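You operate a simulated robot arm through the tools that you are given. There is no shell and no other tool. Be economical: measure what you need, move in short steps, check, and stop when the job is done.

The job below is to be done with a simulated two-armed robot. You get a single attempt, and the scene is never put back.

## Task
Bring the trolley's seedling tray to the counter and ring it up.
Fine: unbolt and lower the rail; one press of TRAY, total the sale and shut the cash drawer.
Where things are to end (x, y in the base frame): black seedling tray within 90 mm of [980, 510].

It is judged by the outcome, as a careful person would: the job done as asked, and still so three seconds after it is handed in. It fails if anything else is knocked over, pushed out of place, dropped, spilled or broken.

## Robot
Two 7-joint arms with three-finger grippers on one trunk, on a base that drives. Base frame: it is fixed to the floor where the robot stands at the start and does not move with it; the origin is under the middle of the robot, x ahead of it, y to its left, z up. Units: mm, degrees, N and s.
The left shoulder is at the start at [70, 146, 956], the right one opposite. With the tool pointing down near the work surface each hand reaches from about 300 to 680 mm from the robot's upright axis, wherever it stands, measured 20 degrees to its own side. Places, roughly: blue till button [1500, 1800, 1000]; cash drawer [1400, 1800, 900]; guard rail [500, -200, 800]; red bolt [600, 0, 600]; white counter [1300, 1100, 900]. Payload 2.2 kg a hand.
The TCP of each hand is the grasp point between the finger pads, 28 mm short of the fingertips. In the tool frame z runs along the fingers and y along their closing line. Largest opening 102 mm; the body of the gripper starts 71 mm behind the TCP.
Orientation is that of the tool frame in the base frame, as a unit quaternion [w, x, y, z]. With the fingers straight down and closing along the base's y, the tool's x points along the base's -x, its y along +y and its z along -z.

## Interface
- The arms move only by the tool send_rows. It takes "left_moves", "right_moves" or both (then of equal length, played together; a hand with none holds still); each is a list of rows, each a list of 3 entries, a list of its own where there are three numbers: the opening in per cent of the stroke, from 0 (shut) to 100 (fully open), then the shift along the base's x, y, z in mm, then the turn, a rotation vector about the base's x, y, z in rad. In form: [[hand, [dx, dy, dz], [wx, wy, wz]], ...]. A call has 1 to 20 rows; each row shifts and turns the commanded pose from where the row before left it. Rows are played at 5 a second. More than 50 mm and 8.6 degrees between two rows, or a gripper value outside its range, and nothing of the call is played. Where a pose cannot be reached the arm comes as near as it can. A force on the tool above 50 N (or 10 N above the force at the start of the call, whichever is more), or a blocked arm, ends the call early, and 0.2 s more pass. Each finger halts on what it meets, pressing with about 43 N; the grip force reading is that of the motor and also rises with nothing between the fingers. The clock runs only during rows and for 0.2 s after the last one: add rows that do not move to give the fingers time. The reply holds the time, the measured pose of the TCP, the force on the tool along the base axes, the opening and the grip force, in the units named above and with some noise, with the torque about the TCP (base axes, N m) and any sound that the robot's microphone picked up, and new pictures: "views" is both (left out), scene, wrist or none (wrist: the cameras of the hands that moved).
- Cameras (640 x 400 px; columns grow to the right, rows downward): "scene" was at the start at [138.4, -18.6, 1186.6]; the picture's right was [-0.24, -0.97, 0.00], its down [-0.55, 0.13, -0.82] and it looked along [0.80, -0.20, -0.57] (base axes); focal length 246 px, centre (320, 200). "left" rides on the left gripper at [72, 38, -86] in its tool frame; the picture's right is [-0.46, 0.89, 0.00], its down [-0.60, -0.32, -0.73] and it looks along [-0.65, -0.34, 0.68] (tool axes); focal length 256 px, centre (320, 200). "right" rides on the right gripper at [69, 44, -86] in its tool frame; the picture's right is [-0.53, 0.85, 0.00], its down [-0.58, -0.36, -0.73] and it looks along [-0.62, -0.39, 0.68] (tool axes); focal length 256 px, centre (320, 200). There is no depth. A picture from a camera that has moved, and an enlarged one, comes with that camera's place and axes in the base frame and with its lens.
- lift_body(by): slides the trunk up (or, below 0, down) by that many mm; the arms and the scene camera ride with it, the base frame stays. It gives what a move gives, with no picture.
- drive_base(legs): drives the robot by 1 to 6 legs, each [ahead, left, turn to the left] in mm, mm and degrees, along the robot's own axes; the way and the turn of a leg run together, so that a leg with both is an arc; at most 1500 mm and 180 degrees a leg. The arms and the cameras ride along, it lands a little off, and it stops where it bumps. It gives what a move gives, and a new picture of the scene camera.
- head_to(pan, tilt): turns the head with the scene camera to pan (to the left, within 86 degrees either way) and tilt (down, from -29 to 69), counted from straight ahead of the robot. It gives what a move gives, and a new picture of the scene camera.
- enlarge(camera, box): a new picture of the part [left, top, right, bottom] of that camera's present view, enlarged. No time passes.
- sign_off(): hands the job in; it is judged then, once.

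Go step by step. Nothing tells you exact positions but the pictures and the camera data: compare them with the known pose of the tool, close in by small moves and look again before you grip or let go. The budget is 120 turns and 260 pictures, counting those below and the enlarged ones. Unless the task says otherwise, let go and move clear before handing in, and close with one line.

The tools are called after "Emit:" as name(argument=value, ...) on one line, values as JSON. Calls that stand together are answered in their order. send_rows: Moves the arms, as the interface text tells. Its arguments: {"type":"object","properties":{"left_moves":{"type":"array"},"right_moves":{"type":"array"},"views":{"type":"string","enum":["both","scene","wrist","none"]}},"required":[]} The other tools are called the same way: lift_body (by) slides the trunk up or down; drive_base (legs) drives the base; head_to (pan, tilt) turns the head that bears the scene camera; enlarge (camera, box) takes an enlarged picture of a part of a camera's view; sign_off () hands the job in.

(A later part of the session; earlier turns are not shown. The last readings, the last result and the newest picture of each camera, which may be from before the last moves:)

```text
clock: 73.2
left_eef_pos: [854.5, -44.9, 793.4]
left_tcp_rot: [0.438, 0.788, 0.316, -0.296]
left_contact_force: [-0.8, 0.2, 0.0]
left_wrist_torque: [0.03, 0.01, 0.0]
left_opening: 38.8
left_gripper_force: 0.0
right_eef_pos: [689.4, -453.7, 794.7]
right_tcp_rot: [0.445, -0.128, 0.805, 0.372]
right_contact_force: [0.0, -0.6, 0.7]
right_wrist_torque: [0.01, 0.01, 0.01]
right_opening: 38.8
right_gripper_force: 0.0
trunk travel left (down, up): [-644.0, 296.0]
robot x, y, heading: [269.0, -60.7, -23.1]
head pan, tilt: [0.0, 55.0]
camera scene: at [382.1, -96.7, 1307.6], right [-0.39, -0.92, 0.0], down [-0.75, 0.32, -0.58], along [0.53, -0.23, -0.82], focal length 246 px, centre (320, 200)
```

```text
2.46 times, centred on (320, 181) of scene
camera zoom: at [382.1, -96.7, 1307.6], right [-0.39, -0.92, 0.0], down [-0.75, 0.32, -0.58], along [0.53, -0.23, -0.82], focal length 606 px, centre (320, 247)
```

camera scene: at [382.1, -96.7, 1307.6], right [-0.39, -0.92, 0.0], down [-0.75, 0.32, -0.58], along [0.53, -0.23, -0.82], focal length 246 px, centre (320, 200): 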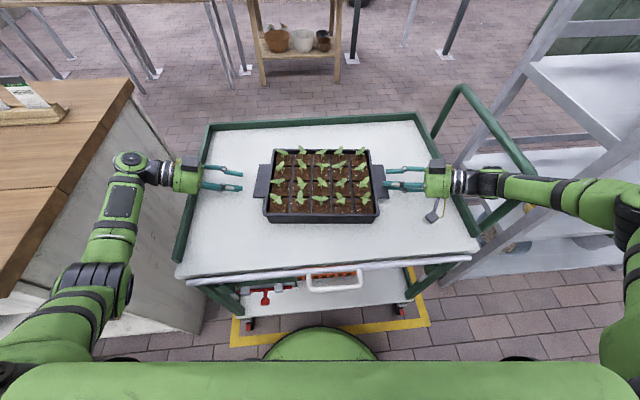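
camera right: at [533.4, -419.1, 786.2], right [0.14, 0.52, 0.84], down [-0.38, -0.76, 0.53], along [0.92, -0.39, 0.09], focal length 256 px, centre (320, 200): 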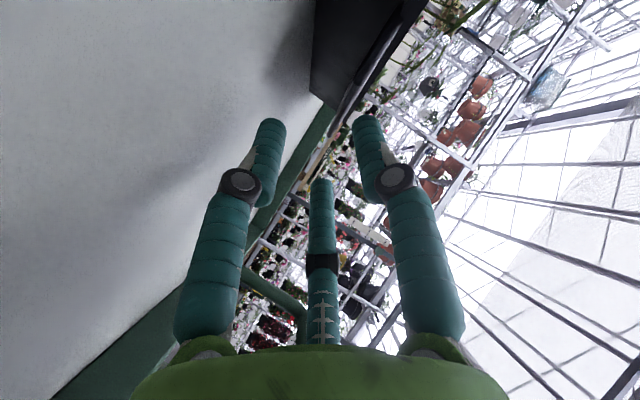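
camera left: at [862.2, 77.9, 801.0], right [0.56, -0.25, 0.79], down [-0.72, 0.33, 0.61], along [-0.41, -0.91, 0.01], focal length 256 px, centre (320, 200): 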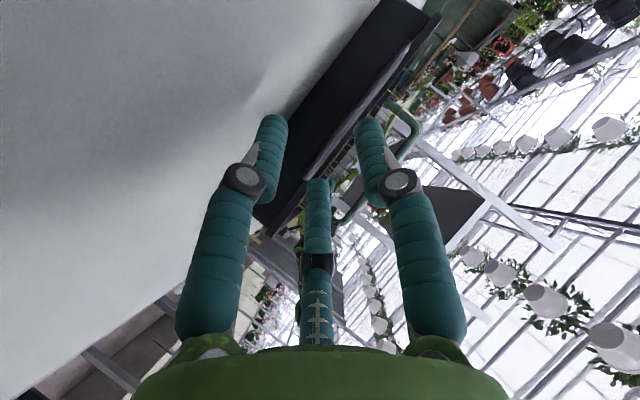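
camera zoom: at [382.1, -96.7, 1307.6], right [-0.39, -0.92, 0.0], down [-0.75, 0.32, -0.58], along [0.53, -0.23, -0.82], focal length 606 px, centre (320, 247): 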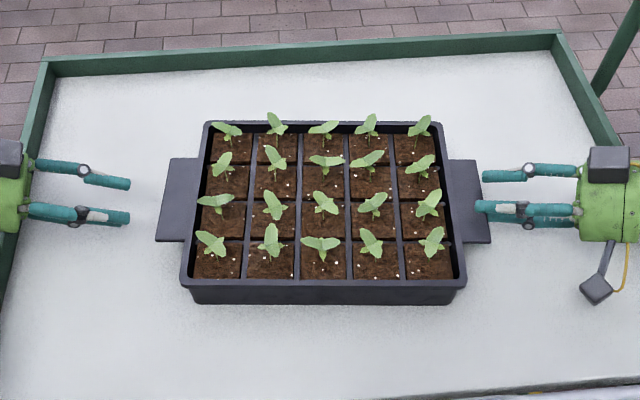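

Both hands line up with the lugs, and the right fingertips are already at the lug edge without contact. I'll bring the left to the same point and the right slightly further in.

Emit:
send_rows(left_moves=[[38, [-3, -11.5, -0.5], [0, 0, 0]], [38, [-3, -11.5, -0.5], [0, 0, 0]], [38, [-3, -11.5, -0.5], [0, 0, 0]], [38, [-1, -6, 0], [0, 0, 0]], [38, [0, 0, 0], [0, 0, 0]]], right_moves=[[38, [0, 0, -1.5], [0, 0, 0]], [38, [0, 0, -1.5], [0, 0, 0]], [38, [1.6, 3.7, 0], [0, 0, 0]], [38, [1.6, 3.7, 0], [0, 0, 0]], [38, [0, 0, 0], [0, 0, 0]]])

Emit:
enlarge(camera="scene", box=[210, 130, 290, 230])

Emit:
enlarge(camera="scene", box=[350, 130, 430, 230])

```text
clock: 74.4
left_eef_pos: [844.0, -89.2, 793.0]
left_tcp_rot: [0.437, 0.789, 0.315, -0.296]
left_contact_force: [0.2, 4.4, 7.0]
left_wrist_torque: [-0.1, 0.22, -0.12]
left_opening: 40.5
left_gripper_force: 1.0
right_eef_pos: [693.1, -451.4, 791.3]
right_tcp_rot: [0.445, -0.126, 0.805, 0.372]
right_contact_force: [0.0, 1.2, 0.5]
right_wrist_torque: [0.0, -0.01, 0.02]
right_opening: 38.8
right_gripper_force: 0.2
trunk travel left (down, up): [-644.0, 296.0]
robot x, y, heading: [269.9, -60.1, -22.9]
head pan, tilt: [0.0, 55.0]
camera scene: at [381.7, -102.4, 1307.5], right [-0.39, -0.92, 0.0], down [-0.75, 0.32, -0.57], along [0.53, -0.22, -0.82], focal length 246 px, centre (320, 200)
camera right: at [577.3, -474.2, 783.9], right [-0.15, 0.52, 0.84], down [0.07, -0.85, 0.53], along [0.99, 0.14, 0.09], focal length 256 px, centre (320, 200)
camera left: at [935.4, -11.8, 796.3], right [0.38, -0.48, 0.79], down [-0.48, 0.63, 0.61], along [-0.79, -0.61, 0.01], focal length 256 px, centre (320, 200)
```

scene: 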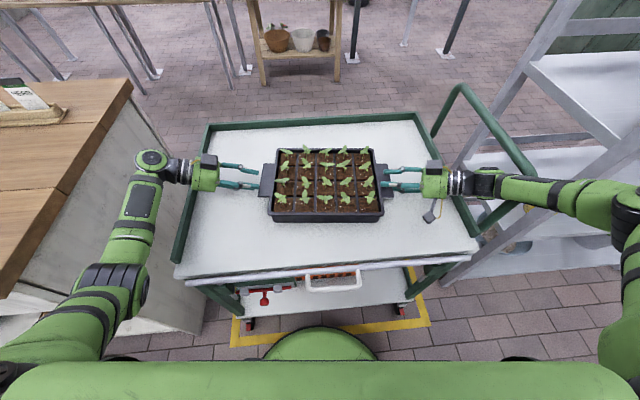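
right: 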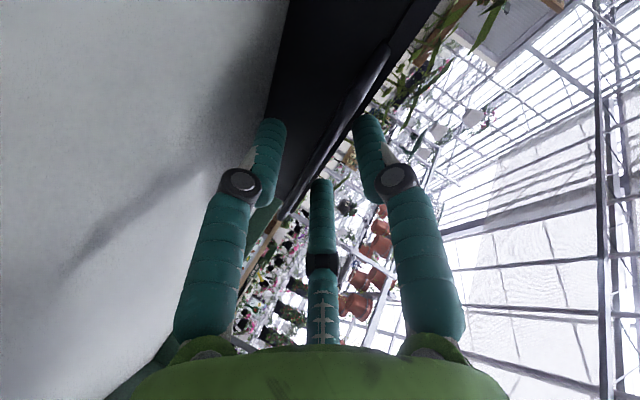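
left: 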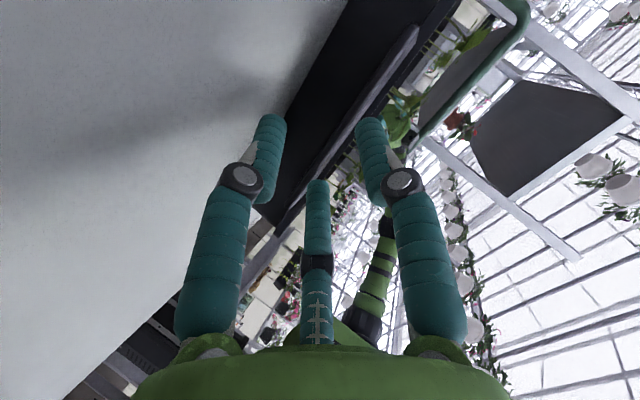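

```text
4.00 times, centred on (250, 180) of scene
camera zoom: at [381.7, -102.4, 1307.5], right [-0.39, -0.92, 0.0], down [-0.75, 0.32, -0.57], along [0.53, -0.22, -0.82], focal length 986 px, centre (600, 280)
```

zoom: 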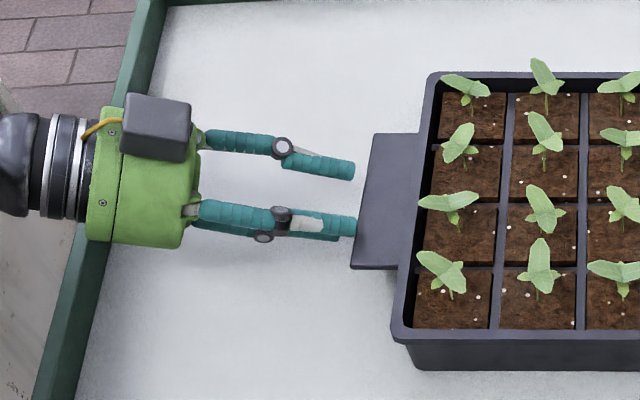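

```text
4.00 times, centred on (390, 180) of scene
camera zoom: at [381.7, -102.4, 1307.5], right [-0.39, -0.92, 0.0], down [-0.75, 0.32, -0.57], along [0.53, -0.22, -0.82], focal length 986 px, centre (40, 280)
```

zoom: 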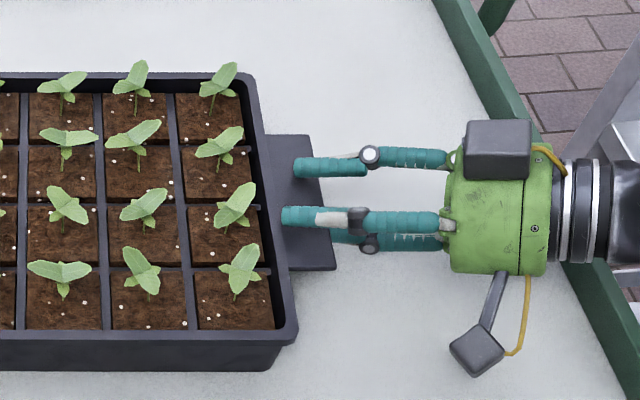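

The right lug is between the right fingers. On the left, a fingertip just touched the lug's edge, so I'll back off, rise 7 mm and slide in.

Emit:
send_rows(left_moves=[[38, [2, 5, 2], [0, 0, 0]], [38, [0, 0, 5], [0, 0, 0]], [38, [-3, -7, 0], [0, 0, 0]], [38, [-3, -7, 0], [0, 0, 0]], [38, [-3, -7, 0], [0, 0, 0]], [38, [0, 0, 0], [0, 0, 0]]], views="none")

Emit:
enlarge(camera="scene", box=[210, 130, 290, 230])

Emit:
enlarge(camera="left", box=[200, 50, 440, 200])

Emit:
enlarge(camera="right", box=[200, 50, 440, 200])

```text
clock: 75.8
left_eef_pos: [838.7, -104.6, 798.7]
left_tcp_rot: [0.436, 0.789, 0.317, -0.296]
left_contact_force: [-0.2, 0.5, 0.1]
left_wrist_torque: [0.01, -0.02, 0.02]
left_opening: 38.8
left_gripper_force: 0.1
right_eef_pos: [693.1, -451.1, 790.1]
right_tcp_rot: [0.444, -0.127, 0.805, 0.373]
right_contact_force: [0.4, 0.5, -0.4]
right_wrist_torque: [-0.03, 0.01, -0.01]
right_opening: 38.6
right_gripper_force: 0.1
trunk travel left (down, up): [-644.0, 296.0]
robot x, y, heading: [266.5, -56.1, -22.8]
head pan, tilt: [0.0, 55.0]
```

```text
4.00 times, centred on (250, 180) of scene
camera zoom: at [382.6, -103.0, 1307.4], right [-0.39, -0.92, 0.0], down [-0.75, 0.32, -0.57], along [0.53, -0.22, -0.82], focal length 986 px, centre (600, 280)
```

zoom: 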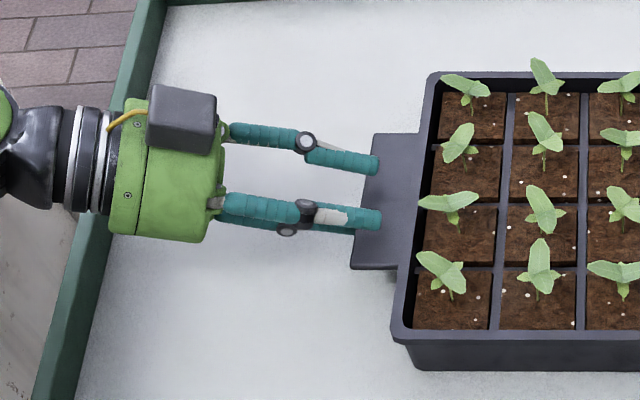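

```text
2.67 times, centred on (320, 125) of left
camera zoom: at [929.1, -27.8, 802.5], right [0.38, -0.48, 0.79], down [-0.48, 0.63, 0.61], along [-0.79, -0.61, 0.01], focal length 683 px, centre (320, 400)
```

zoom: 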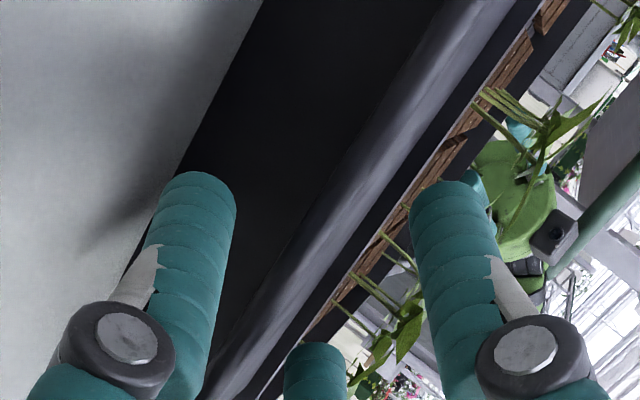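

```text
2.67 times, centred on (320, 125) of right
camera zoom: at [578.1, -473.6, 783.6], right [-0.15, 0.51, 0.84], down [0.07, -0.85, 0.53], along [0.99, 0.14, 0.09], focal length 683 px, centre (320, 400)
```

zoom: 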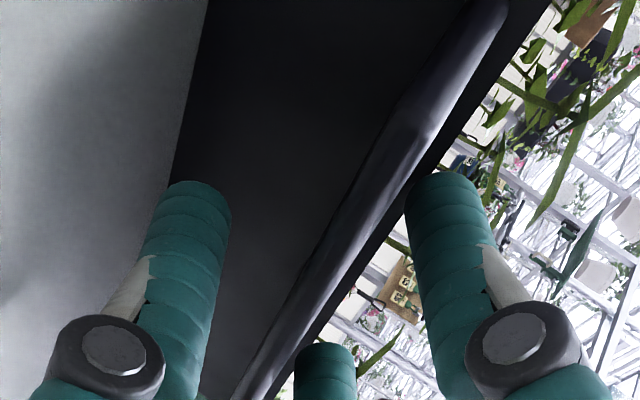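

Both lugs lie between upper and lower fingers. I'll push the left in 6 mm more and close both hands gradually.

Emit:
send_rows(left_moves=[[38, [-2.7, -6.5, 0], [0, 0, 0]], [30, [0, 0, 0], [0, 0, 0]], [22, [0, 0, 0], [0, 0, 0]], [15, [0, 0, 0], [0, 0, 0]], [8, [0, 0, 0], [0, 0, 0]], [0, [0, 0, 0], [0, 0, 0]], [0, [0, 0, 0], [0, 0, 0]]], right_moves=[[38, [0, 0, 0], [0, 0, 0]], [30, [0, 0, 0], [0, 0, 0]], [22, [0, 0, 0], [0, 0, 0]], [15, [0, 0, 0], [0, 0, 0]], [8, [0, 0, 0], [0, 0, 0]], [0, [0, 0, 0], [0, 0, 0]], [0, [0, 0, 0], [0, 0, 0]]], views="scene")

Emit:
enlarge(camera="scene", box=[210, 120, 430, 258])

```text
clock: 77.4
left_eef_pos: [835.3, -111.3, 799.5]
left_tcp_rot: [0.435, 0.789, 0.317, -0.297]
left_contact_force: [0.3, 4.3, -4.2]
left_wrist_torque: [-0.33, 0.94, -0.1]
left_opening: 20.9
left_gripper_force: 42.9
right_eef_pos: [694.9, -450.9, 792.9]
right_tcp_rot: [0.446, -0.126, 0.804, 0.372]
right_contact_force: [5.1, -9.3, 13.9]
right_wrist_torque: [0.55, -1.41, -0.33]
right_opening: 21.6
right_gripper_force: 43.5
trunk travel left (down, up): [-644.0, 296.0]
robot x, y, heading: [264.6, -55.7, -23.0]
head pan, tilt: [0.0, 55.0]
camera scene: at [382.7, -102.3, 1307.5], right [-0.39, -0.92, 0.0], down [-0.75, 0.32, -0.57], along [0.53, -0.22, -0.82], focal length 246 px, centre (320, 200)
```

scene: 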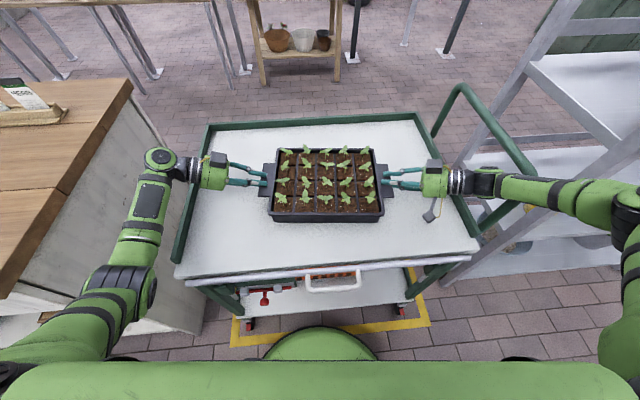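

```text
2.90 times, centred on (320, 189) of scene
camera zoom: at [382.7, -102.3, 1307.5], right [-0.39, -0.92, 0.0], down [-0.75, 0.32, -0.57], along [0.53, -0.22, -0.82], focal length 714 px, centre (320, 232)
```

zoom: 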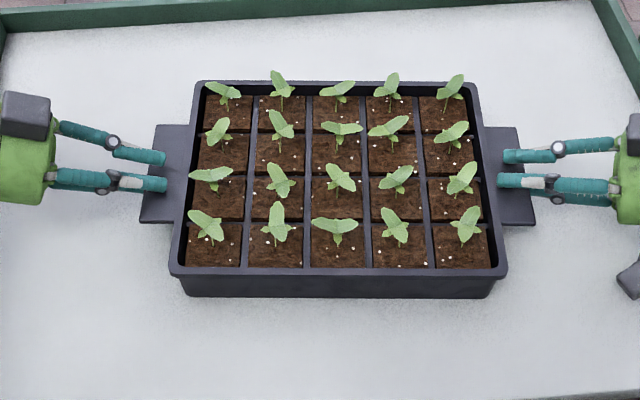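

Both hands hold the lugs. I'll lift 25 mm with the trunk and check that the tray comes up level.

Emit:
lift_body(by=25)

Emit:
enlarge(camera="scene", box=[190, 110, 450, 272])

```text
clock: 78.1
left_eef_pos: [836.9, -111.6, 821.8]
left_tcp_rot: [0.436, 0.788, 0.317, -0.298]
left_contact_force: [-3.8, 8.0, -5.7]
left_wrist_torque: [-0.35, 1.24, -1.45]
left_opening: 20.7
left_gripper_force: 43.2
right_eef_pos: [693.2, -452.1, 811.7]
right_tcp_rot: [0.442, -0.126, 0.806, 0.372]
right_contact_force: [4.0, -7.6, -5.9]
right_wrist_torque: [0.39, -1.09, -0.92]
right_opening: 21.9
right_gripper_force: 43.6
trunk travel left (down, up): [-669.0, 271.0]
robot x, y, heading: [267.4, -57.4, -22.9]
head pan, tilt: [0.0, 55.0]
```

```text
2.46 times, centred on (320, 191) of scene
camera zoom: at [384.4, -103.8, 1332.1], right [-0.39, -0.92, 0.0], down [-0.76, 0.32, -0.57], along [0.53, -0.22, -0.82], focal length 606 px, centre (320, 222)
```

zoom: 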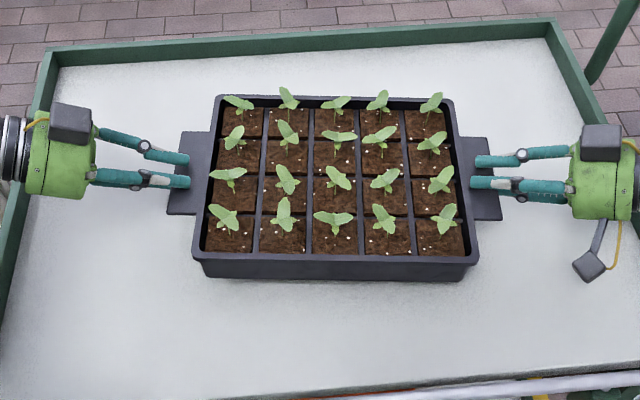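

The tray is up and hangs nearly level, with about 6 N on each hand. I'll raise it further in two steps.

Emit:
lift_body(by=60)

Emit:
lift_body(by=165)

Emit:
head_to(pan=0, tilt=50)

```text
clock: 79.1
left_eef_pos: [837.6, -111.4, 883.1]
left_tcp_rot: [0.435, 0.789, 0.317, -0.298]
left_contact_force: [-0.1, 9.2, -6.2]
left_wrist_torque: [-0.33, 1.21, -1.02]
left_opening: 20.5
left_gripper_force: 42.7
right_eef_pos: [693.7, -451.6, 872.9]
right_tcp_rot: [0.443, -0.126, 0.805, 0.374]
right_contact_force: [0.0, -10.0, -6.1]
right_wrist_torque: [0.44, -1.07, -0.51]
right_opening: 21.6
right_gripper_force: 43.0
trunk travel left (down, up): [-729.0, 211.0]
robot x, y, heading: [268.9, -57.5, -23.0]
head pan, tilt: [0.0, 55.0]
```

```text
clock: 81.0
left_eef_pos: [838.7, -111.8, 1048.2]
left_tcp_rot: [0.435, 0.789, 0.317, -0.296]
left_contact_force: [6.9, 12.7, -5.8]
left_wrist_torque: [-0.35, 0.95, 0.22]
left_opening: 20.5
left_gripper_force: 43.2
right_eef_pos: [694.3, -451.5, 1039.0]
right_tcp_rot: [0.443, -0.127, 0.805, 0.374]
right_contact_force: [-7.1, -14.0, -6.7]
right_wrist_torque: [0.58, -0.91, 0.08]
right_opening: 21.7
right_gripper_force: 43.2
trunk travel left (down, up): [-894.0, 46.0]
robot x, y, heading: [268.0, -57.6, -23.0]
head pan, tilt: [0.0, 55.0]
```

```text
clock: 81.6
left_eef_pos: [837.1, -112.5, 1046.8]
left_tcp_rot: [0.435, 0.788, 0.318, -0.297]
left_contact_force: [9.1, 14.2, -5.6]
left_wrist_torque: [-0.36, 0.86, 0.42]
left_opening: 20.4
left_gripper_force: 42.3
right_eef_pos: [694.7, -451.4, 1039.4]
right_tcp_rot: [0.444, -0.126, 0.805, 0.373]
right_contact_force: [-8.0, -14.1, -4.7]
right_wrist_torque: [0.57, -0.89, 0.35]
right_opening: 21.5
right_gripper_force: 43.2
trunk travel left (down, up): [-894.0, 46.0]
robot x, y, heading: [266.8, -60.6, -22.6]
head pan, tilt: [0.0, 50.0]
camera scene: at [389.1, -105.9, 1563.6], right [-0.39, -0.92, 0.0], down [-0.71, 0.3, -0.64], along [0.59, -0.25, -0.77], focal length 246 px, centre (320, 200)
```

scene: 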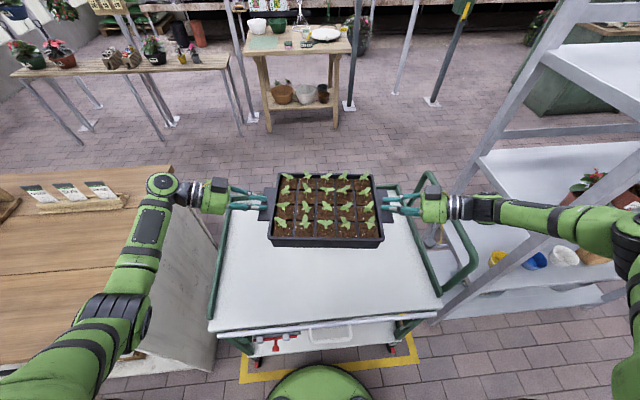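

The tray is clear, with its bottom at about z 985. I'll back away from the trolley, square up to the counter, slide left, and look.

Emit:
drive_base(legs=[[-400, 0, 0], [0, 0, 6.1]])

Emit:
drive_base(legs=[[0, 680, 0]])

```text
clock: 84.6
left_eef_pos: [476.5, 99.4, 1047.5]
left_tcp_rot: [0.449, 0.772, 0.359, -0.272]
left_contact_force: [7.8, 17.8, -5.8]
left_wrist_torque: [-0.34, 0.83, 0.41]
left_opening: 20.5
left_gripper_force: 42.5
right_eef_pos: [369.9, -253.4, 1038.4]
right_tcp_rot: [0.424, -0.168, 0.797, 0.397]
right_contact_force: [-7.5, -17.7, -5.6]
right_wrist_torque: [0.74, -0.82, 0.42]
right_opening: 21.5
right_gripper_force: 42.8
trunk travel left (down, up): [-894.0, 46.0]
robot x, y, heading: [-96.2, 96.0, -17.0]
head pan, tilt: [0.0, 50.0]
camera scene: at [30.5, 56.5, 1563.6], right [-0.29, -0.96, 0.0], down [-0.73, 0.22, -0.64], along [0.61, -0.18, -0.77], focal length 246 px, centre (320, 200)
```

scene: 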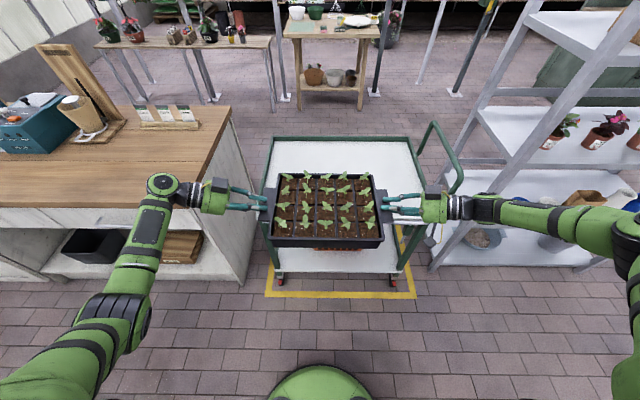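

```text
clock: 88.4
left_eef_pos: [672.6, 760.0, 1046.5]
left_tcp_rot: [0.451, 0.77, 0.361, -0.271]
left_contact_force: [2.0, 2.9, -6.9]
left_wrist_torque: [-0.5, 0.83, 0.25]
left_opening: 20.7
left_gripper_force: 43.4
right_eef_pos: [568.6, 406.3, 1039.5]
right_tcp_rot: [0.423, -0.17, 0.797, 0.396]
right_contact_force: [-2.2, -4.0, -4.4]
right_wrist_torque: [0.84, -0.85, 0.15]
right_opening: 21.5
right_gripper_force: 43.1
trunk travel left (down, up): [-894.0, 46.0]
robot x, y, heading: [104.9, 752.4, -16.6]
head pan, tilt: [0.0, 50.0]
camera scene: at [227.0, 715.2, 1563.7], right [-0.28, -0.96, 0.0], down [-0.74, 0.22, -0.64], along [0.62, -0.18, -0.77], focal length 246 px, centre (320, 200)
```

scene: 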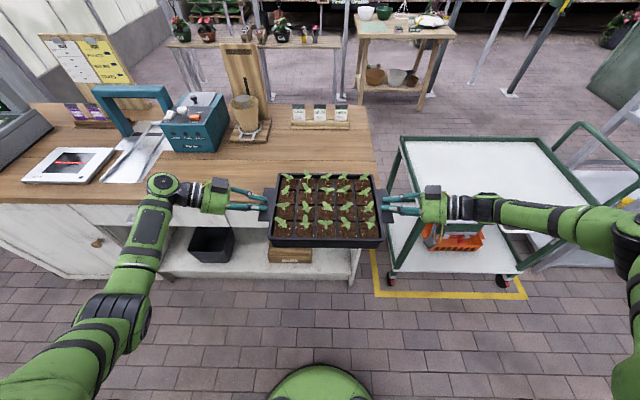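

The counter is clear in front of the seed stand. The target lies about 908 mm ahead and 18 mm left of me, and the tray is now at 561 mm. I'll drive 307 mm ahead and 18 mm left.

Emit:
drive_base(legs=[[307, 18, 0]])

Emit:
enlarge(camera="scene", box=[200, 100, 460, 262])

```text
clock: 90.5
left_eef_pos: [973.8, 690.9, 1046.9]
left_tcp_rot: [0.451, 0.77, 0.361, -0.271]
left_contact_force: [1.0, 1.4, -6.7]
left_wrist_torque: [-0.54, 0.89, 0.19]
left_opening: 20.3
left_gripper_force: 43.3
right_eef_pos: [868.6, 337.4, 1040.0]
right_tcp_rot: [0.423, -0.17, 0.797, 0.397]
right_contact_force: [-1.4, -1.1, -5.2]
right_wrist_torque: [0.83, -0.86, 0.05]
right_opening: 21.4
right_gripper_force: 42.9
trunk travel left (down, up): [-894.0, 46.0]
robot x, y, heading: [404.9, 678.5, -16.1]
head pan, tilt: [0.0, 50.0]
camera scene: at [526.7, 646.5, 1564.0], right [-0.28, -0.96, 0.0], down [-0.73, 0.22, -0.64], along [0.62, -0.18, -0.77], focal length 246 px, centre (320, 200)
```

scene: 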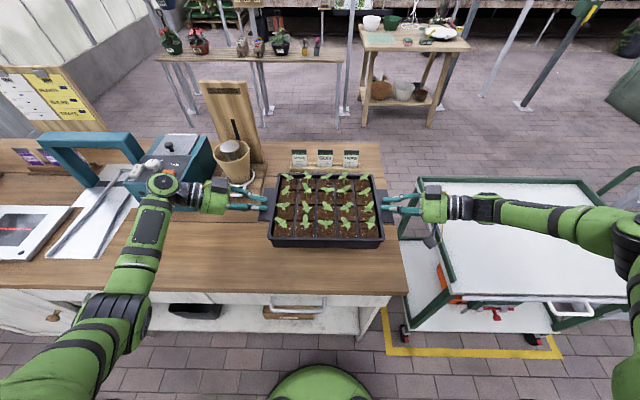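

```text
2.46 times, centred on (330, 181) of scene
camera zoom: at [526.7, 646.5, 1564.0], right [-0.28, -0.96, 0.0], down [-0.73, 0.22, -0.64], along [0.62, -0.18, -0.77], focal length 606 px, centre (295, 247)
```

zoom: 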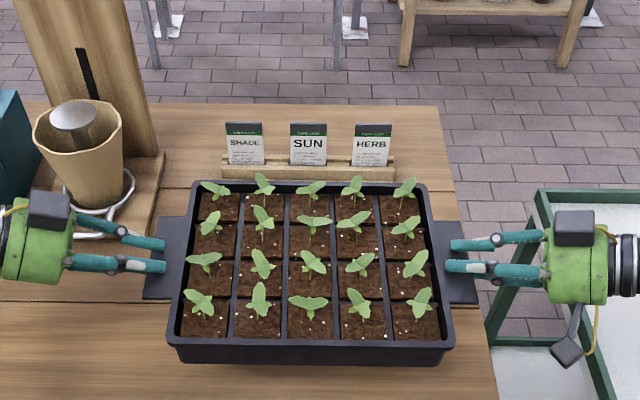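

The tray is over the counter, with its centre at about [944, 523], 38 mm from the target spot. I'll lower it in steps and watch the forces.

Emit:
lift_body(by=-65)

Emit:
lift_body(by=-15)

Emit:
enlarge(camera="scene", box=[160, 110, 460, 300])

```text
clock: 91.5
left_eef_pos: [973.9, 690.5, 982.1]
left_tcp_rot: [0.451, 0.769, 0.362, -0.273]
left_contact_force: [0.6, 1.1, -6.3]
left_wrist_torque: [-0.51, 0.88, 0.09]
left_opening: 20.0
left_gripper_force: 42.4
right_eef_pos: [869.1, 335.3, 974.1]
right_tcp_rot: [0.423, -0.17, 0.797, 0.396]
right_contact_force: [-2.0, -0.9, -5.2]
right_wrist_torque: [0.89, -0.88, 0.17]
right_opening: 21.2
right_gripper_force: 43.2
trunk travel left (down, up): [-829.0, 111.0]
robot x, y, heading: [402.4, 677.8, -16.6]
head pan, tilt: [0.0, 50.0]
```

```text
clock: 92.2
left_eef_pos: [974.8, 689.8, 967.1]
left_tcp_rot: [0.45, 0.77, 0.361, -0.272]
left_contact_force: [0.8, 0.2, -6.1]
left_wrist_torque: [-0.52, 0.88, 0.05]
left_opening: 20.4
left_gripper_force: 43.3
right_eef_pos: [871.5, 335.0, 959.2]
right_tcp_rot: [0.422, -0.17, 0.797, 0.396]
right_contact_force: [-0.1, -1.1, -5.2]
right_wrist_torque: [0.89, -0.87, 0.18]
right_opening: 21.3
right_gripper_force: 42.7
trunk travel left (down, up): [-814.0, 126.0]
robot x, y, heading: [404.1, 681.6, -16.7]
head pan, tilt: [0.0, 50.0]
```

```text
2.11 times, centred on (310, 205) of scene
camera zoom: at [529.3, 645.8, 1483.6], right [-0.28, -0.96, 0.0], down [-0.74, 0.22, -0.64], along [0.62, -0.18, -0.77], focal length 519 px, centre (341, 190)
```

zoom: 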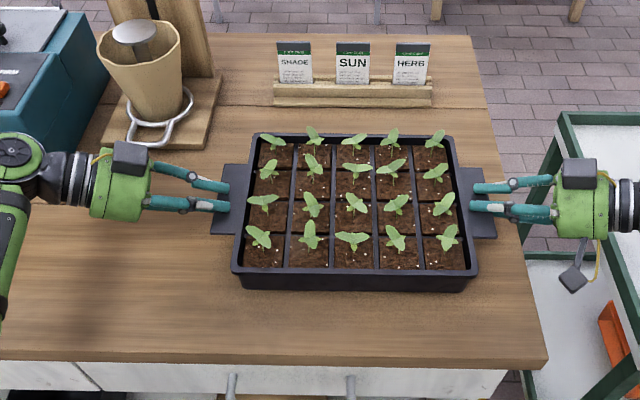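

The tray still hangs free. I'll keep lowering in small steps.

Emit:
lift_body(by=-12)

Emit:
lift_body(by=-10)

Emit:
lift_body(by=-8)

```text
clock: 92.8
left_eef_pos: [974.2, 691.6, 956.7]
left_tcp_rot: [0.451, 0.77, 0.361, -0.271]
left_contact_force: [7.4, 3.0, -4.4]
left_wrist_torque: [-0.63, 0.9, 0.41]
left_opening: 20.5
left_gripper_force: 42.8
right_eef_pos: [871.2, 336.0, 952.6]
right_tcp_rot: [0.427, -0.172, 0.794, 0.397]
right_contact_force: [-3.6, -7.4, 16.4]
right_wrist_torque: [0.83, -1.3, 1.24]
right_opening: 21.0
right_gripper_force: 42.8
trunk travel left (down, up): [-802.0, 138.0]
robot x, y, heading: [400.8, 681.9, -16.6]
head pan, tilt: [0.0, 50.0]
```

```text
clock: 93.3
left_eef_pos: [973.7, 692.4, 957.2]
left_tcp_rot: [0.46, 0.767, 0.358, -0.266]
left_contact_force: [19.9, 8.5, 27.5]
left_wrist_torque: [-1.15, 1.38, -0.6]
left_opening: 20.3
left_gripper_force: 42.8
right_eef_pos: [871.1, 336.5, 951.7]
right_tcp_rot: [0.434, -0.171, 0.79, 0.397]
right_contact_force: [-3.4, -17.4, 43.2]
right_wrist_torque: [1.23, -1.11, 0.73]
right_opening: 20.7
right_gripper_force: 43.0
trunk travel left (down, up): [-792.0, 148.0]
robot x, y, heading: [406.6, 678.2, -16.5]
head pan, tilt: [0.0, 50.0]
```

```text
clock: 93.7
left_eef_pos: [976.7, 691.8, 957.1]
left_tcp_rot: [0.466, 0.765, 0.357, -0.267]
left_contact_force: [-3.3, 0.7, 8.6]
left_wrist_torque: [-0.44, 0.6, 0.54]
left_opening: 20.4
left_gripper_force: 43.2
right_eef_pos: [874.3, 335.2, 951.7]
right_tcp_rot: [0.439, -0.171, 0.786, 0.401]
right_contact_force: [-5.6, 1.8, 8.0]
right_wrist_torque: [0.72, -1.2, -0.28]
right_opening: 20.1
right_gripper_force: 43.1
trunk travel left (down, up): [-789.0, 151.0]
robot x, y, heading: [405.0, 681.6, -16.7]
head pan, tilt: [0.0, 50.0]
stopped: the force on the tool passed its limit at 59 N (the readings are from after the stop); the commanded pose is now the measured one
```

The tray has landed on the counter (surface about z 897). I'll open both hands and back them straight out sideways.

Emit:
send_rows(left_moves=[[25, [0, 0, 0], [0, 0, 0]], [32, [0, 0, 0], [0, 0, 0]], [36, [0, 0, 0], [0, 0, 0]], [36, [0, 0, 0], [0, 0, 0]]], right_moves=[[25, [0, 0, 0], [0, 0, 0]], [32, [0, 0, 0], [0, 0, 0]], [36, [0, 0, 0], [0, 0, 0]], [36, [0, 0, 0], [0, 0, 0]]], views="none")

Emit:
enlarge(camera="scene", box=[160, 110, 460, 300])

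```text
clock: 94.7
left_eef_pos: [978.0, 690.9, 955.0]
left_tcp_rot: [0.464, 0.766, 0.358, -0.267]
left_contact_force: [4.5, 0.6, 10.5]
left_wrist_torque: [-0.25, 0.27, 0.03]
left_opening: 36.6
left_gripper_force: 0.1
right_eef_pos: [876.4, 335.3, 948.6]
right_tcp_rot: [0.436, -0.17, 0.789, 0.399]
right_contact_force: [-1.7, 2.0, 5.4]
right_wrist_torque: [0.11, -0.21, 0.07]
right_opening: 37.0
right_gripper_force: 0.6
trunk travel left (down, up): [-789.0, 151.0]
robot x, y, heading: [406.7, 678.2, -16.7]
head pan, tilt: [0.0, 50.0]
```

```text
2.11 times, centred on (310, 205) of scene
camera zoom: at [525.5, 647.7, 1458.9], right [-0.28, -0.96, 0.0], down [-0.73, 0.22, -0.64], along [0.62, -0.18, -0.76], focal length 519 px, centre (341, 190)
```

zoom: 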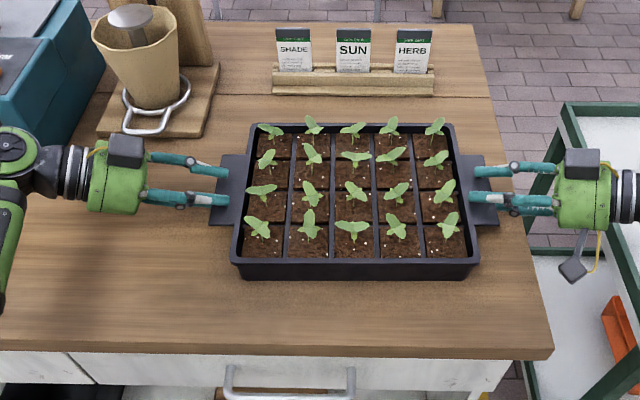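

There's still slight upward pressure, so I'll rise 4 mm and then ease outwards.

Emit:
send_rows(left_moves=[[36, [0, 0, 4], [0, 0, 0]], [36, [0, 0, 0], [0, 0, 0]]], right_moves=[[36, [0, 0, 3], [0, 0, 0]], [36, [0, 0, 0], [0, 0, 0]]], views="none")

Emit:
send_rows(left_moves=[[36, [2.9, 9.6, 0], [0, 0, 0]], [36, [2.9, 9.6, 0], [0, 0, 0]], [36, [0, 0, 0], [0, 0, 0]]], right_moves=[[36, [-2.9, -9.6, 0], [0, 0, 0]], [36, [-2.9, -9.6, 0], [0, 0, 0]], [36, [0, 0, 0], [0, 0, 0]]], views="scene")

```text
clock: 95.3
left_eef_pos: [979.4, 689.9, 953.5]
left_tcp_rot: [0.46, 0.766, 0.359, -0.268]
left_contact_force: [0.0, 0.0, -0.4]
left_wrist_torque: [0.01, 0.01, 0.01]
left_opening: 36.8
left_gripper_force: 0.0
right_eef_pos: [876.3, 335.3, 950.3]
right_tcp_rot: [0.434, -0.169, 0.79, 0.4]
right_contact_force: [-0.2, 0.3, 0.5]
right_wrist_torque: [-0.02, 0.02, -0.02]
right_opening: 36.9
right_gripper_force: 0.0
trunk travel left (down, up): [-789.0, 151.0]
robot x, y, heading: [399.9, 678.3, -16.4]
head pan, tilt: [0.0, 50.0]
```

```text
clock: 96.1
left_eef_pos: [985.9, 708.6, 956.4]
left_tcp_rot: [0.462, 0.766, 0.358, -0.267]
left_contact_force: [-0.1, -0.1, 0.9]
left_wrist_torque: [0.0, 0.01, 0.0]
left_opening: 36.8
left_gripper_force: 0.0
right_eef_pos: [870.7, 314.9, 950.8]
right_tcp_rot: [0.435, -0.17, 0.788, 0.4]
right_contact_force: [-0.4, 0.6, 0.1]
right_wrist_torque: [0.02, 0.01, -0.03]
right_opening: 36.8
right_gripper_force: 0.1
trunk travel left (down, up): [-789.0, 151.0]
robot x, y, heading: [401.3, 680.9, -16.2]
head pan, tilt: [0.0, 50.0]
camera scene: at [527.6, 646.2, 1458.7], right [-0.28, -0.96, 0.0], down [-0.73, 0.22, -0.64], along [0.62, -0.18, -0.77], focal length 246 px, centre (320, 200)
```

scene: 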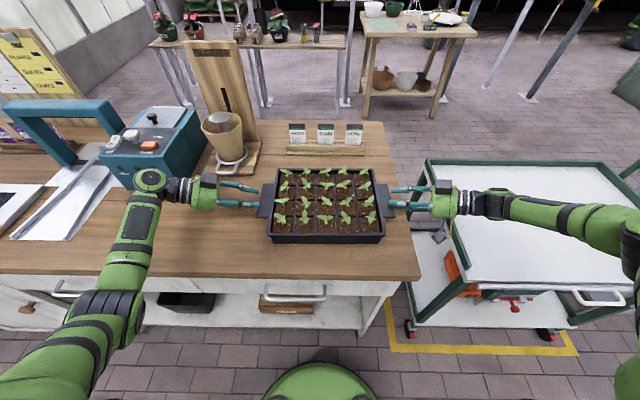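

Both hands are free and the tray sits flat. I'll move out a bit more, raise the trunk, back away, and look at the tray and the till.

Emit:
send_rows(left_moves=[[36, [2.9, 9.6, 0], [0, 0, 0]], [36, [1.5, 5, 0], [0, 0, 0]]], right_moves=[[36, [-2.9, -9.6, 0], [0, 0, 0]], [36, [-1.5, -5, 0], [0, 0, 0]]], views="none")

Emit:
lift_body(by=145)

Emit:
drive_base(legs=[[-400, 0, 0]])

Emit:
head_to(pan=40, tilt=35)

```text
clock: 96.7
left_eef_pos: [989.2, 722.9, 956.7]
left_tcp_rot: [0.462, 0.766, 0.359, -0.268]
left_contact_force: [-0.6, -0.3, -0.5]
left_wrist_torque: [-0.01, 0.01, 0.0]
left_opening: 36.4
left_gripper_force: 0.0
right_eef_pos: [866.1, 300.1, 950.6]
right_tcp_rot: [0.436, -0.169, 0.789, 0.399]
right_contact_force: [0.5, -0.1, -0.1]
right_wrist_torque: [-0.01, 0.02, -0.02]
right_opening: 36.6
right_gripper_force: 0.1
trunk travel left (down, up): [-789.0, 151.0]
robot x, y, heading: [400.9, 680.3, -16.7]
head pan, tilt: [0.0, 50.0]
```

```text
clock: 98.5
left_eef_pos: [989.1, 724.2, 1100.2]
left_tcp_rot: [0.462, 0.766, 0.358, -0.268]
left_contact_force: [-0.8, 0.0, -0.1]
left_wrist_torque: [-0.01, 0.01, -0.01]
left_opening: 36.9
left_gripper_force: 0.1
right_eef_pos: [866.3, 299.5, 1095.4]
right_tcp_rot: [0.435, -0.17, 0.788, 0.4]
right_contact_force: [-0.2, -0.3, -0.2]
right_wrist_torque: [-0.01, 0.01, 0.0]
right_opening: 36.8
right_gripper_force: 0.1
trunk travel left (down, up): [-934.0, 6.0]
robot x, y, heading: [405.6, 679.2, -16.5]
head pan, tilt: [0.0, 50.0]
```

```text
clock: 100.9
left_eef_pos: [607.6, 838.3, 1101.0]
left_tcp_rot: [0.462, 0.765, 0.36, -0.267]
left_contact_force: [0.9, 0.1, -0.5]
left_wrist_torque: [0.01, -0.01, 0.03]
left_opening: 36.9
left_gripper_force: 0.0
right_eef_pos: [485.5, 414.3, 1094.9]
right_tcp_rot: [0.434, -0.17, 0.789, 0.4]
right_contact_force: [0.6, -0.1, -0.9]
right_wrist_torque: [0.02, 0.01, 0.01]
right_opening: 36.5
right_gripper_force: 0.1
trunk travel left (down, up): [-934.0, 6.0]
robot x, y, heading: [19.8, 796.4, -16.6]
head pan, tilt: [0.0, 50.0]
camera scene: at [147.2, 759.0, 1603.5], right [-0.28, -0.96, 0.0], down [-0.74, 0.22, -0.64], along [0.62, -0.18, -0.77], focal length 246 px, centre (320, 200)
```

scene: 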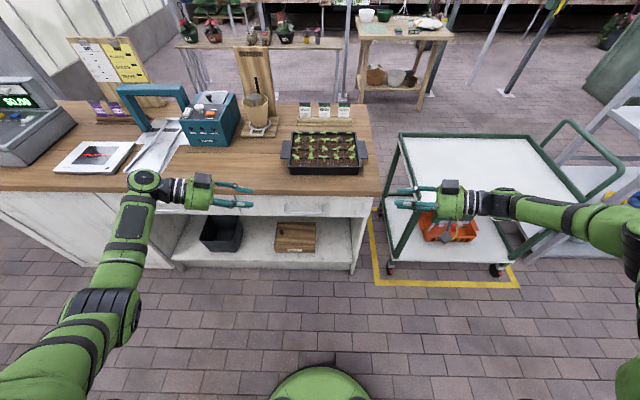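

```text
clock: 102.0
left_eef_pos: [606.8, 837.8, 1102.9]
left_tcp_rot: [0.462, 0.766, 0.36, -0.266]
left_contact_force: [-0.1, -0.3, 0.1]
left_wrist_torque: [0.0, -0.02, -0.01]
left_opening: 36.7
left_gripper_force: 0.0
right_eef_pos: [485.2, 414.5, 1096.4]
right_tcp_rot: [0.434, -0.17, 0.789, 0.4]
right_contact_force: [-0.4, -0.7, 0.5]
right_wrist_torque: [-0.02, -0.01, -0.02]
right_opening: 36.8
right_gripper_force: 0.1
trunk travel left (down, up): [-934.0, 6.0]
robot x, y, heading: [22.5, 793.7, -16.5]
head pan, tilt: [40.0, 35.0]
camera scene: at [152.0, 816.4, 1625.4], right [0.4, -0.92, 0.0], down [-0.53, -0.23, -0.82], along [0.75, 0.33, -0.57], focal length 246 px, centre (320, 200)
```

scene: 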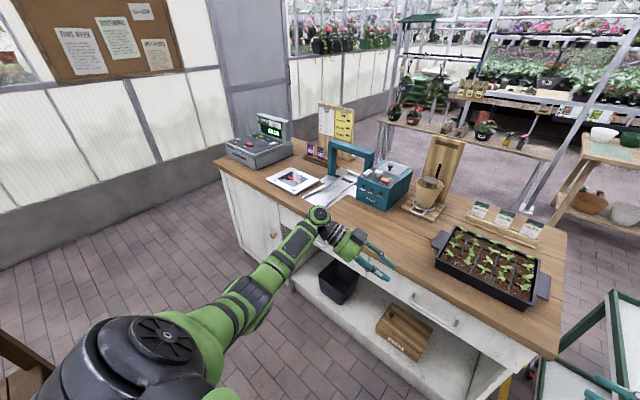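

The tray sits on the counter about 50 mm or less from the target. The till stands at the counter's left end showing $0.00. I'll enlarge it.

Emit:
enlarge(camera="scene", box=[210, 100, 370, 200])

Emit:
enlarge(camera="scene", box=[220, 105, 300, 155])

```text
4.00 times, centred on (290, 150) of scene
camera zoom: at [152.0, 816.4, 1625.4], right [0.4, -0.92, 0.0], down [-0.53, -0.23, -0.82], along [0.75, 0.33, -0.57], focal length 986 px, centre (440, 400)
```

zoom: 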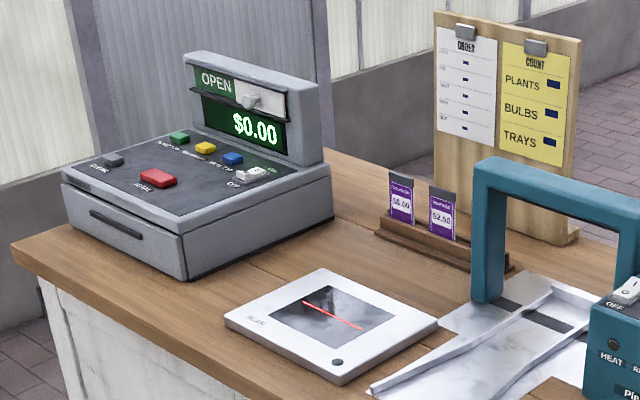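

```text
8.00 times, centred on (260, 130) of scene
camera zoom: at [152.0, 816.4, 1625.4], right [0.4, -0.92, 0.0], down [-0.53, -0.23, -0.82], along [0.75, 0.33, -0.57], focal length 1971 px, centre (800, 760)
```

zoom: 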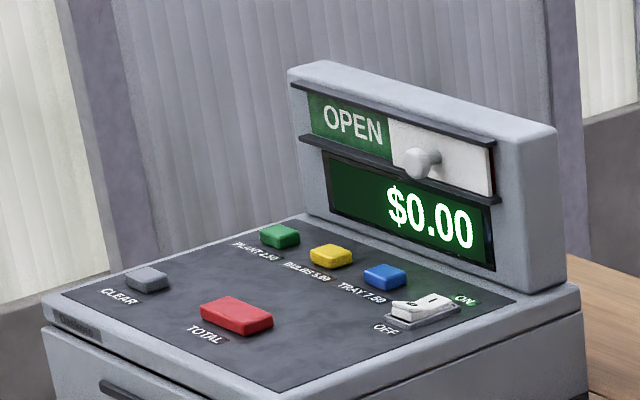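

The till has PLANT, BULBS, TRAY (blue), CLEAR and TOTAL (red) keys, a power rocker beside TRAY, and a drawer in front. I'll turn the right hand to point straight down for pressing and draw the left hand back, then strafe along the counter.

Emit:
send_rows(right_moves=[[20, [-5.4, 7.3, 0], [-0.066, 0.0967, -0.056]], [0, [-5.4, 7.3, 0], [-0.066, 0.0967, -0.056]], [0, [-5.4, 7.3, 0], [-0.066, 0.0967, -0.056]], [0, [-5.4, 7.3, 0], [-0.066, 0.0967, -0.056]], [0, [-5.4, 7.3, 0], [-0.066, 0.0967, -0.056]], [0, [-5.4, 7.3, 0], [-0.066, 0.0967, -0.056]], [0, [-5.4, 7.3, 0], [-0.066, 0.0967, -0.056]], [0, [-5.4, 7.3, 0], [-0.066, 0.0967, -0.056]], [0, [-5.4, 7.3, 0], [-0.066, 0.0967, -0.056]], [0, [-5.4, 7.3, 0], [-0.066, 0.0967, -0.056]], [0, [-5.4, 7.3, 0], [-0.066, 0.0967, -0.056]]], left_moves=[[36, [-9, 2.7, 0], [0, 0, 0]], [36, [-9, 2.7, 0], [0, 0, 0]], [36, [-9, 2.7, 0], [0, 0, 0]], [36, [-9, 2.7, 0], [0, 0, 0]], [36, [-9, 2.7, 0], [0, 0, 0]], [36, [-9, 2.7, 0], [0, 0, 0]], [36, [-9, 2.7, 0], [0, 0, 0]], [36, [-9, 2.7, 0], [0, 0, 0]], [36, [-9, 2.7, 0], [0, 0, 0]], [36, [-9, 2.7, 0], [0, 0, 0]], [36, [0, 0, 0], [0, 0, 0]]], views="none")

Emit:
drive_base(legs=[[0, 1400, 0]])

Emit:
head_to(pan=-10, tilt=40)

```text
clock: 104.4
left_eef_pos: [517.1, 865.6, 1101.5]
left_tcp_rot: [0.463, 0.765, 0.36, -0.267]
left_contact_force: [0.6, -0.4, -0.1]
left_wrist_torque: [0.01, 0.02, -0.03]
left_opening: 36.7
left_gripper_force: 0.0
right_eef_pos: [478.1, 520.5, 1027.0]
right_tcp_rot: [0.099, 0.125, 0.987, 0.009]
right_contact_force: [0.8, -0.5, -0.2]
right_wrist_torque: [-0.02, 0.01, 0.01]
right_opening: 2.0
right_gripper_force: 31.5
right hand out of reach, approached as far as the arm can: row 4, 5, 6, 7
trunk travel left (down, up): [-934.0, 6.0]
robot x, y, heading: [22.6, 793.0, -16.4]
head pan, tilt: [40.0, 35.0]
```

```text
clock: 111.4
left_eef_pos: [919.6, 2199.5, 1101.6]
left_tcp_rot: [0.461, 0.767, 0.355, -0.27]
left_contact_force: [0.6, -0.3, 0.5]
left_wrist_torque: [-0.01, 0.02, -0.02]
left_opening: 37.0
left_gripper_force: 0.2
right_eef_pos: [878.1, 1854.5, 1027.3]
right_tcp_rot: [0.1, 0.131, 0.986, 0.009]
right_contact_force: [0.4, -0.1, 0.0]
right_wrist_torque: [0.03, -0.01, 0.03]
right_opening: 2.2
right_gripper_force: 31.6
trunk travel left (down, up): [-934.0, 6.0]
robot x, y, heading: [424.1, 2134.1, -17.2]
head pan, tilt: [40.0, 35.0]
camera scene: at [555.7, 2155.9, 1625.5], right [0.39, -0.92, 0.0], down [-0.53, -0.22, -0.82], along [0.75, 0.32, -0.57], focal length 246 px, centre (320, 200)
```

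scene: 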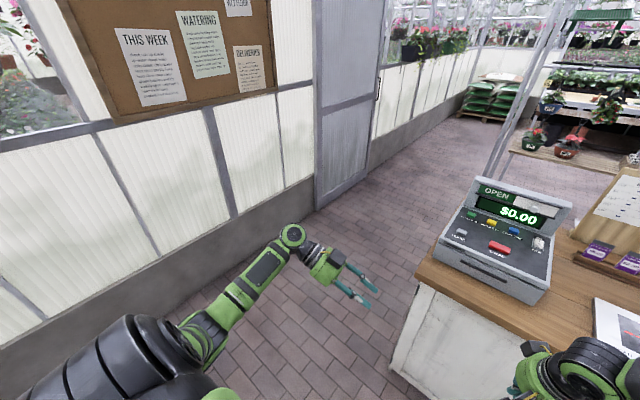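

```text
clock: 112.6
left_eef_pos: [920.5, 2199.7, 1100.6]
left_tcp_rot: [0.46, 0.768, 0.354, -0.27]
left_contact_force: [0.4, -0.5, -0.7]
left_wrist_torque: [0.0, -0.01, 0.0]
left_opening: 36.8
left_gripper_force: 0.0
right_eef_pos: [878.5, 1855.7, 1026.9]
right_tcp_rot: [0.1, 0.131, 0.986, 0.009]
right_contact_force: [0.5, 0.6, 0.1]
right_wrist_torque: [0.01, 0.0, 0.01]
right_opening: 2.3
right_gripper_force: 31.5
trunk travel left (down, up): [-934.0, 6.0]
robot x, y, heading: [424.8, 2129.4, -17.2]
head pan, tilt: [-10.0, 40.0]
camera scene: at [550.5, 2083.7, 1617.9], right [-0.46, -0.89, 0.0], down [-0.57, 0.29, -0.77], along [0.68, -0.35, -0.64], focal length 246 px, centre (320, 200)
```

scene: 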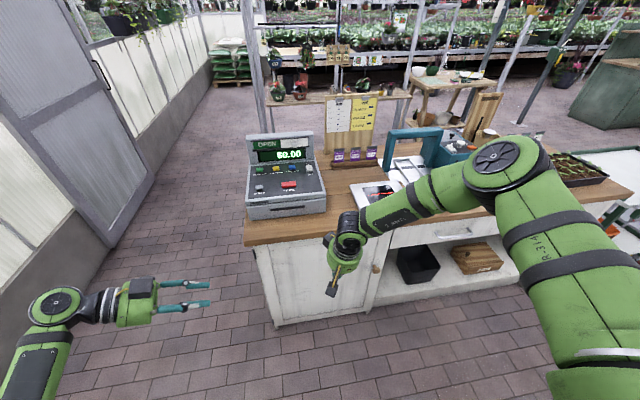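

I'm in front of the till's end of the counter. I'll enlarge the till to locate the keys precisely.

Emit:
enlarge(camera="scene", box=[232, 120, 344, 225])

```text
3.81 times, centred on (288, 172) of scene
camera zoom: at [550.5, 2083.7, 1617.9], right [-0.46, -0.89, 0.0], down [-0.57, 0.29, -0.77], along [0.68, -0.35, -0.64], focal length 939 px, centre (442, 305)
```

zoom: 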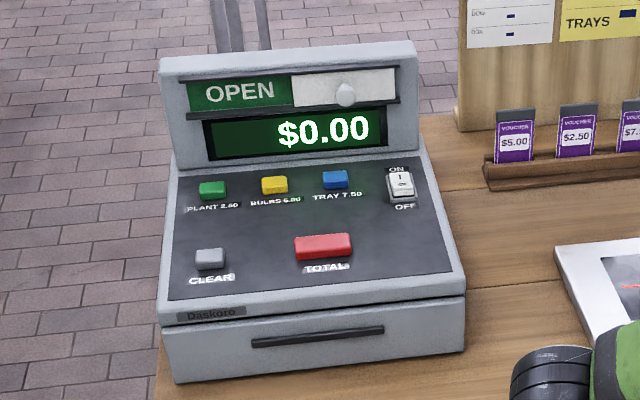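

Triangulated, the TRAY key is at [1458, 1761, 1014] and TOTAL is at [1341, 1823, 1013]. The rocker is 79 mm away from TRAY. I'll raise and draw back the right hand, then drive so the keys are in reach of the right arm.

Emit:
send_rows(right_moves=[[0, [-10, 3, 18], [0, 0, 0]], [0, [-10, 3, 18], [0, 0, 0]], [0, [-10, 3, 18], [0, 0, 0]], [0, [-10, 3, 18], [0, 0, 0]], [0, [-10, 3, 18], [0, 0, 0]], [0, [-10, 3, 18], [0, 0, 0]]], views="none")

Emit:
drive_base(legs=[[0, 104, 0]])

```text
clock: 114.0
left_eef_pos: [919.5, 2200.3, 1101.4]
left_tcp_rot: [0.46, 0.768, 0.354, -0.27]
left_contact_force: [-0.4, -0.7, -0.3]
left_wrist_torque: [0.03, -0.02, 0.02]
left_opening: 36.6
left_gripper_force: 0.1
right_eef_pos: [819.1, 1872.9, 1135.8]
right_tcp_rot: [0.1, 0.132, 0.986, 0.008]
right_contact_force: [-0.4, 0.0, -0.3]
right_wrist_torque: [0.01, 0.02, -0.03]
right_opening: 1.9
right_gripper_force: 30.9
trunk travel left (down, up): [-934.0, 6.0]
robot x, y, heading: [424.3, 2130.6, -16.9]
head pan, tilt: [-10.0, 40.0]
```

```text
clock: 115.2
left_eef_pos: [950.2, 2294.4, 1101.7]
left_tcp_rot: [0.46, 0.769, 0.355, -0.269]
left_contact_force: [-0.1, -0.4, 0.1]
left_wrist_torque: [0.0, -0.03, -0.01]
left_opening: 37.1
left_gripper_force: 0.0
right_eef_pos: [848.2, 1968.2, 1133.6]
right_tcp_rot: [0.1, 0.132, 0.986, 0.01]
right_contact_force: [-0.3, -0.5, -0.1]
right_wrist_torque: [0.07, -0.02, 0.02]
right_opening: 1.7
right_gripper_force: 31.0
trunk travel left (down, up): [-934.0, 6.0]
robot x, y, heading: [455.4, 2233.4, -17.1]
head pan, tilt: [-10.0, 40.0]
camera scene: at [579.1, 2177.2, 1617.9], right [-0.46, -0.89, 0.0], down [-0.57, 0.3, -0.77], along [0.68, -0.35, -0.64], focal length 246 px, centre (320, 200)
```

scene: 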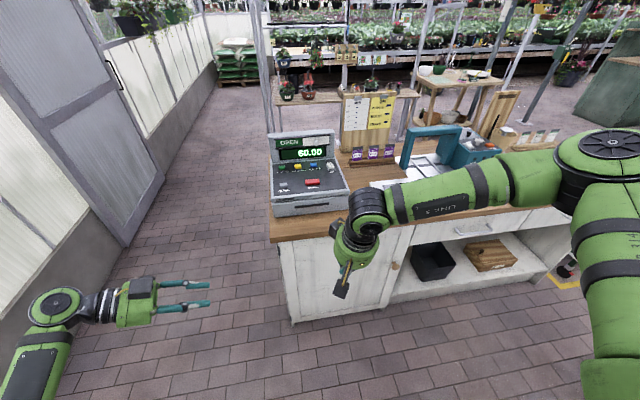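

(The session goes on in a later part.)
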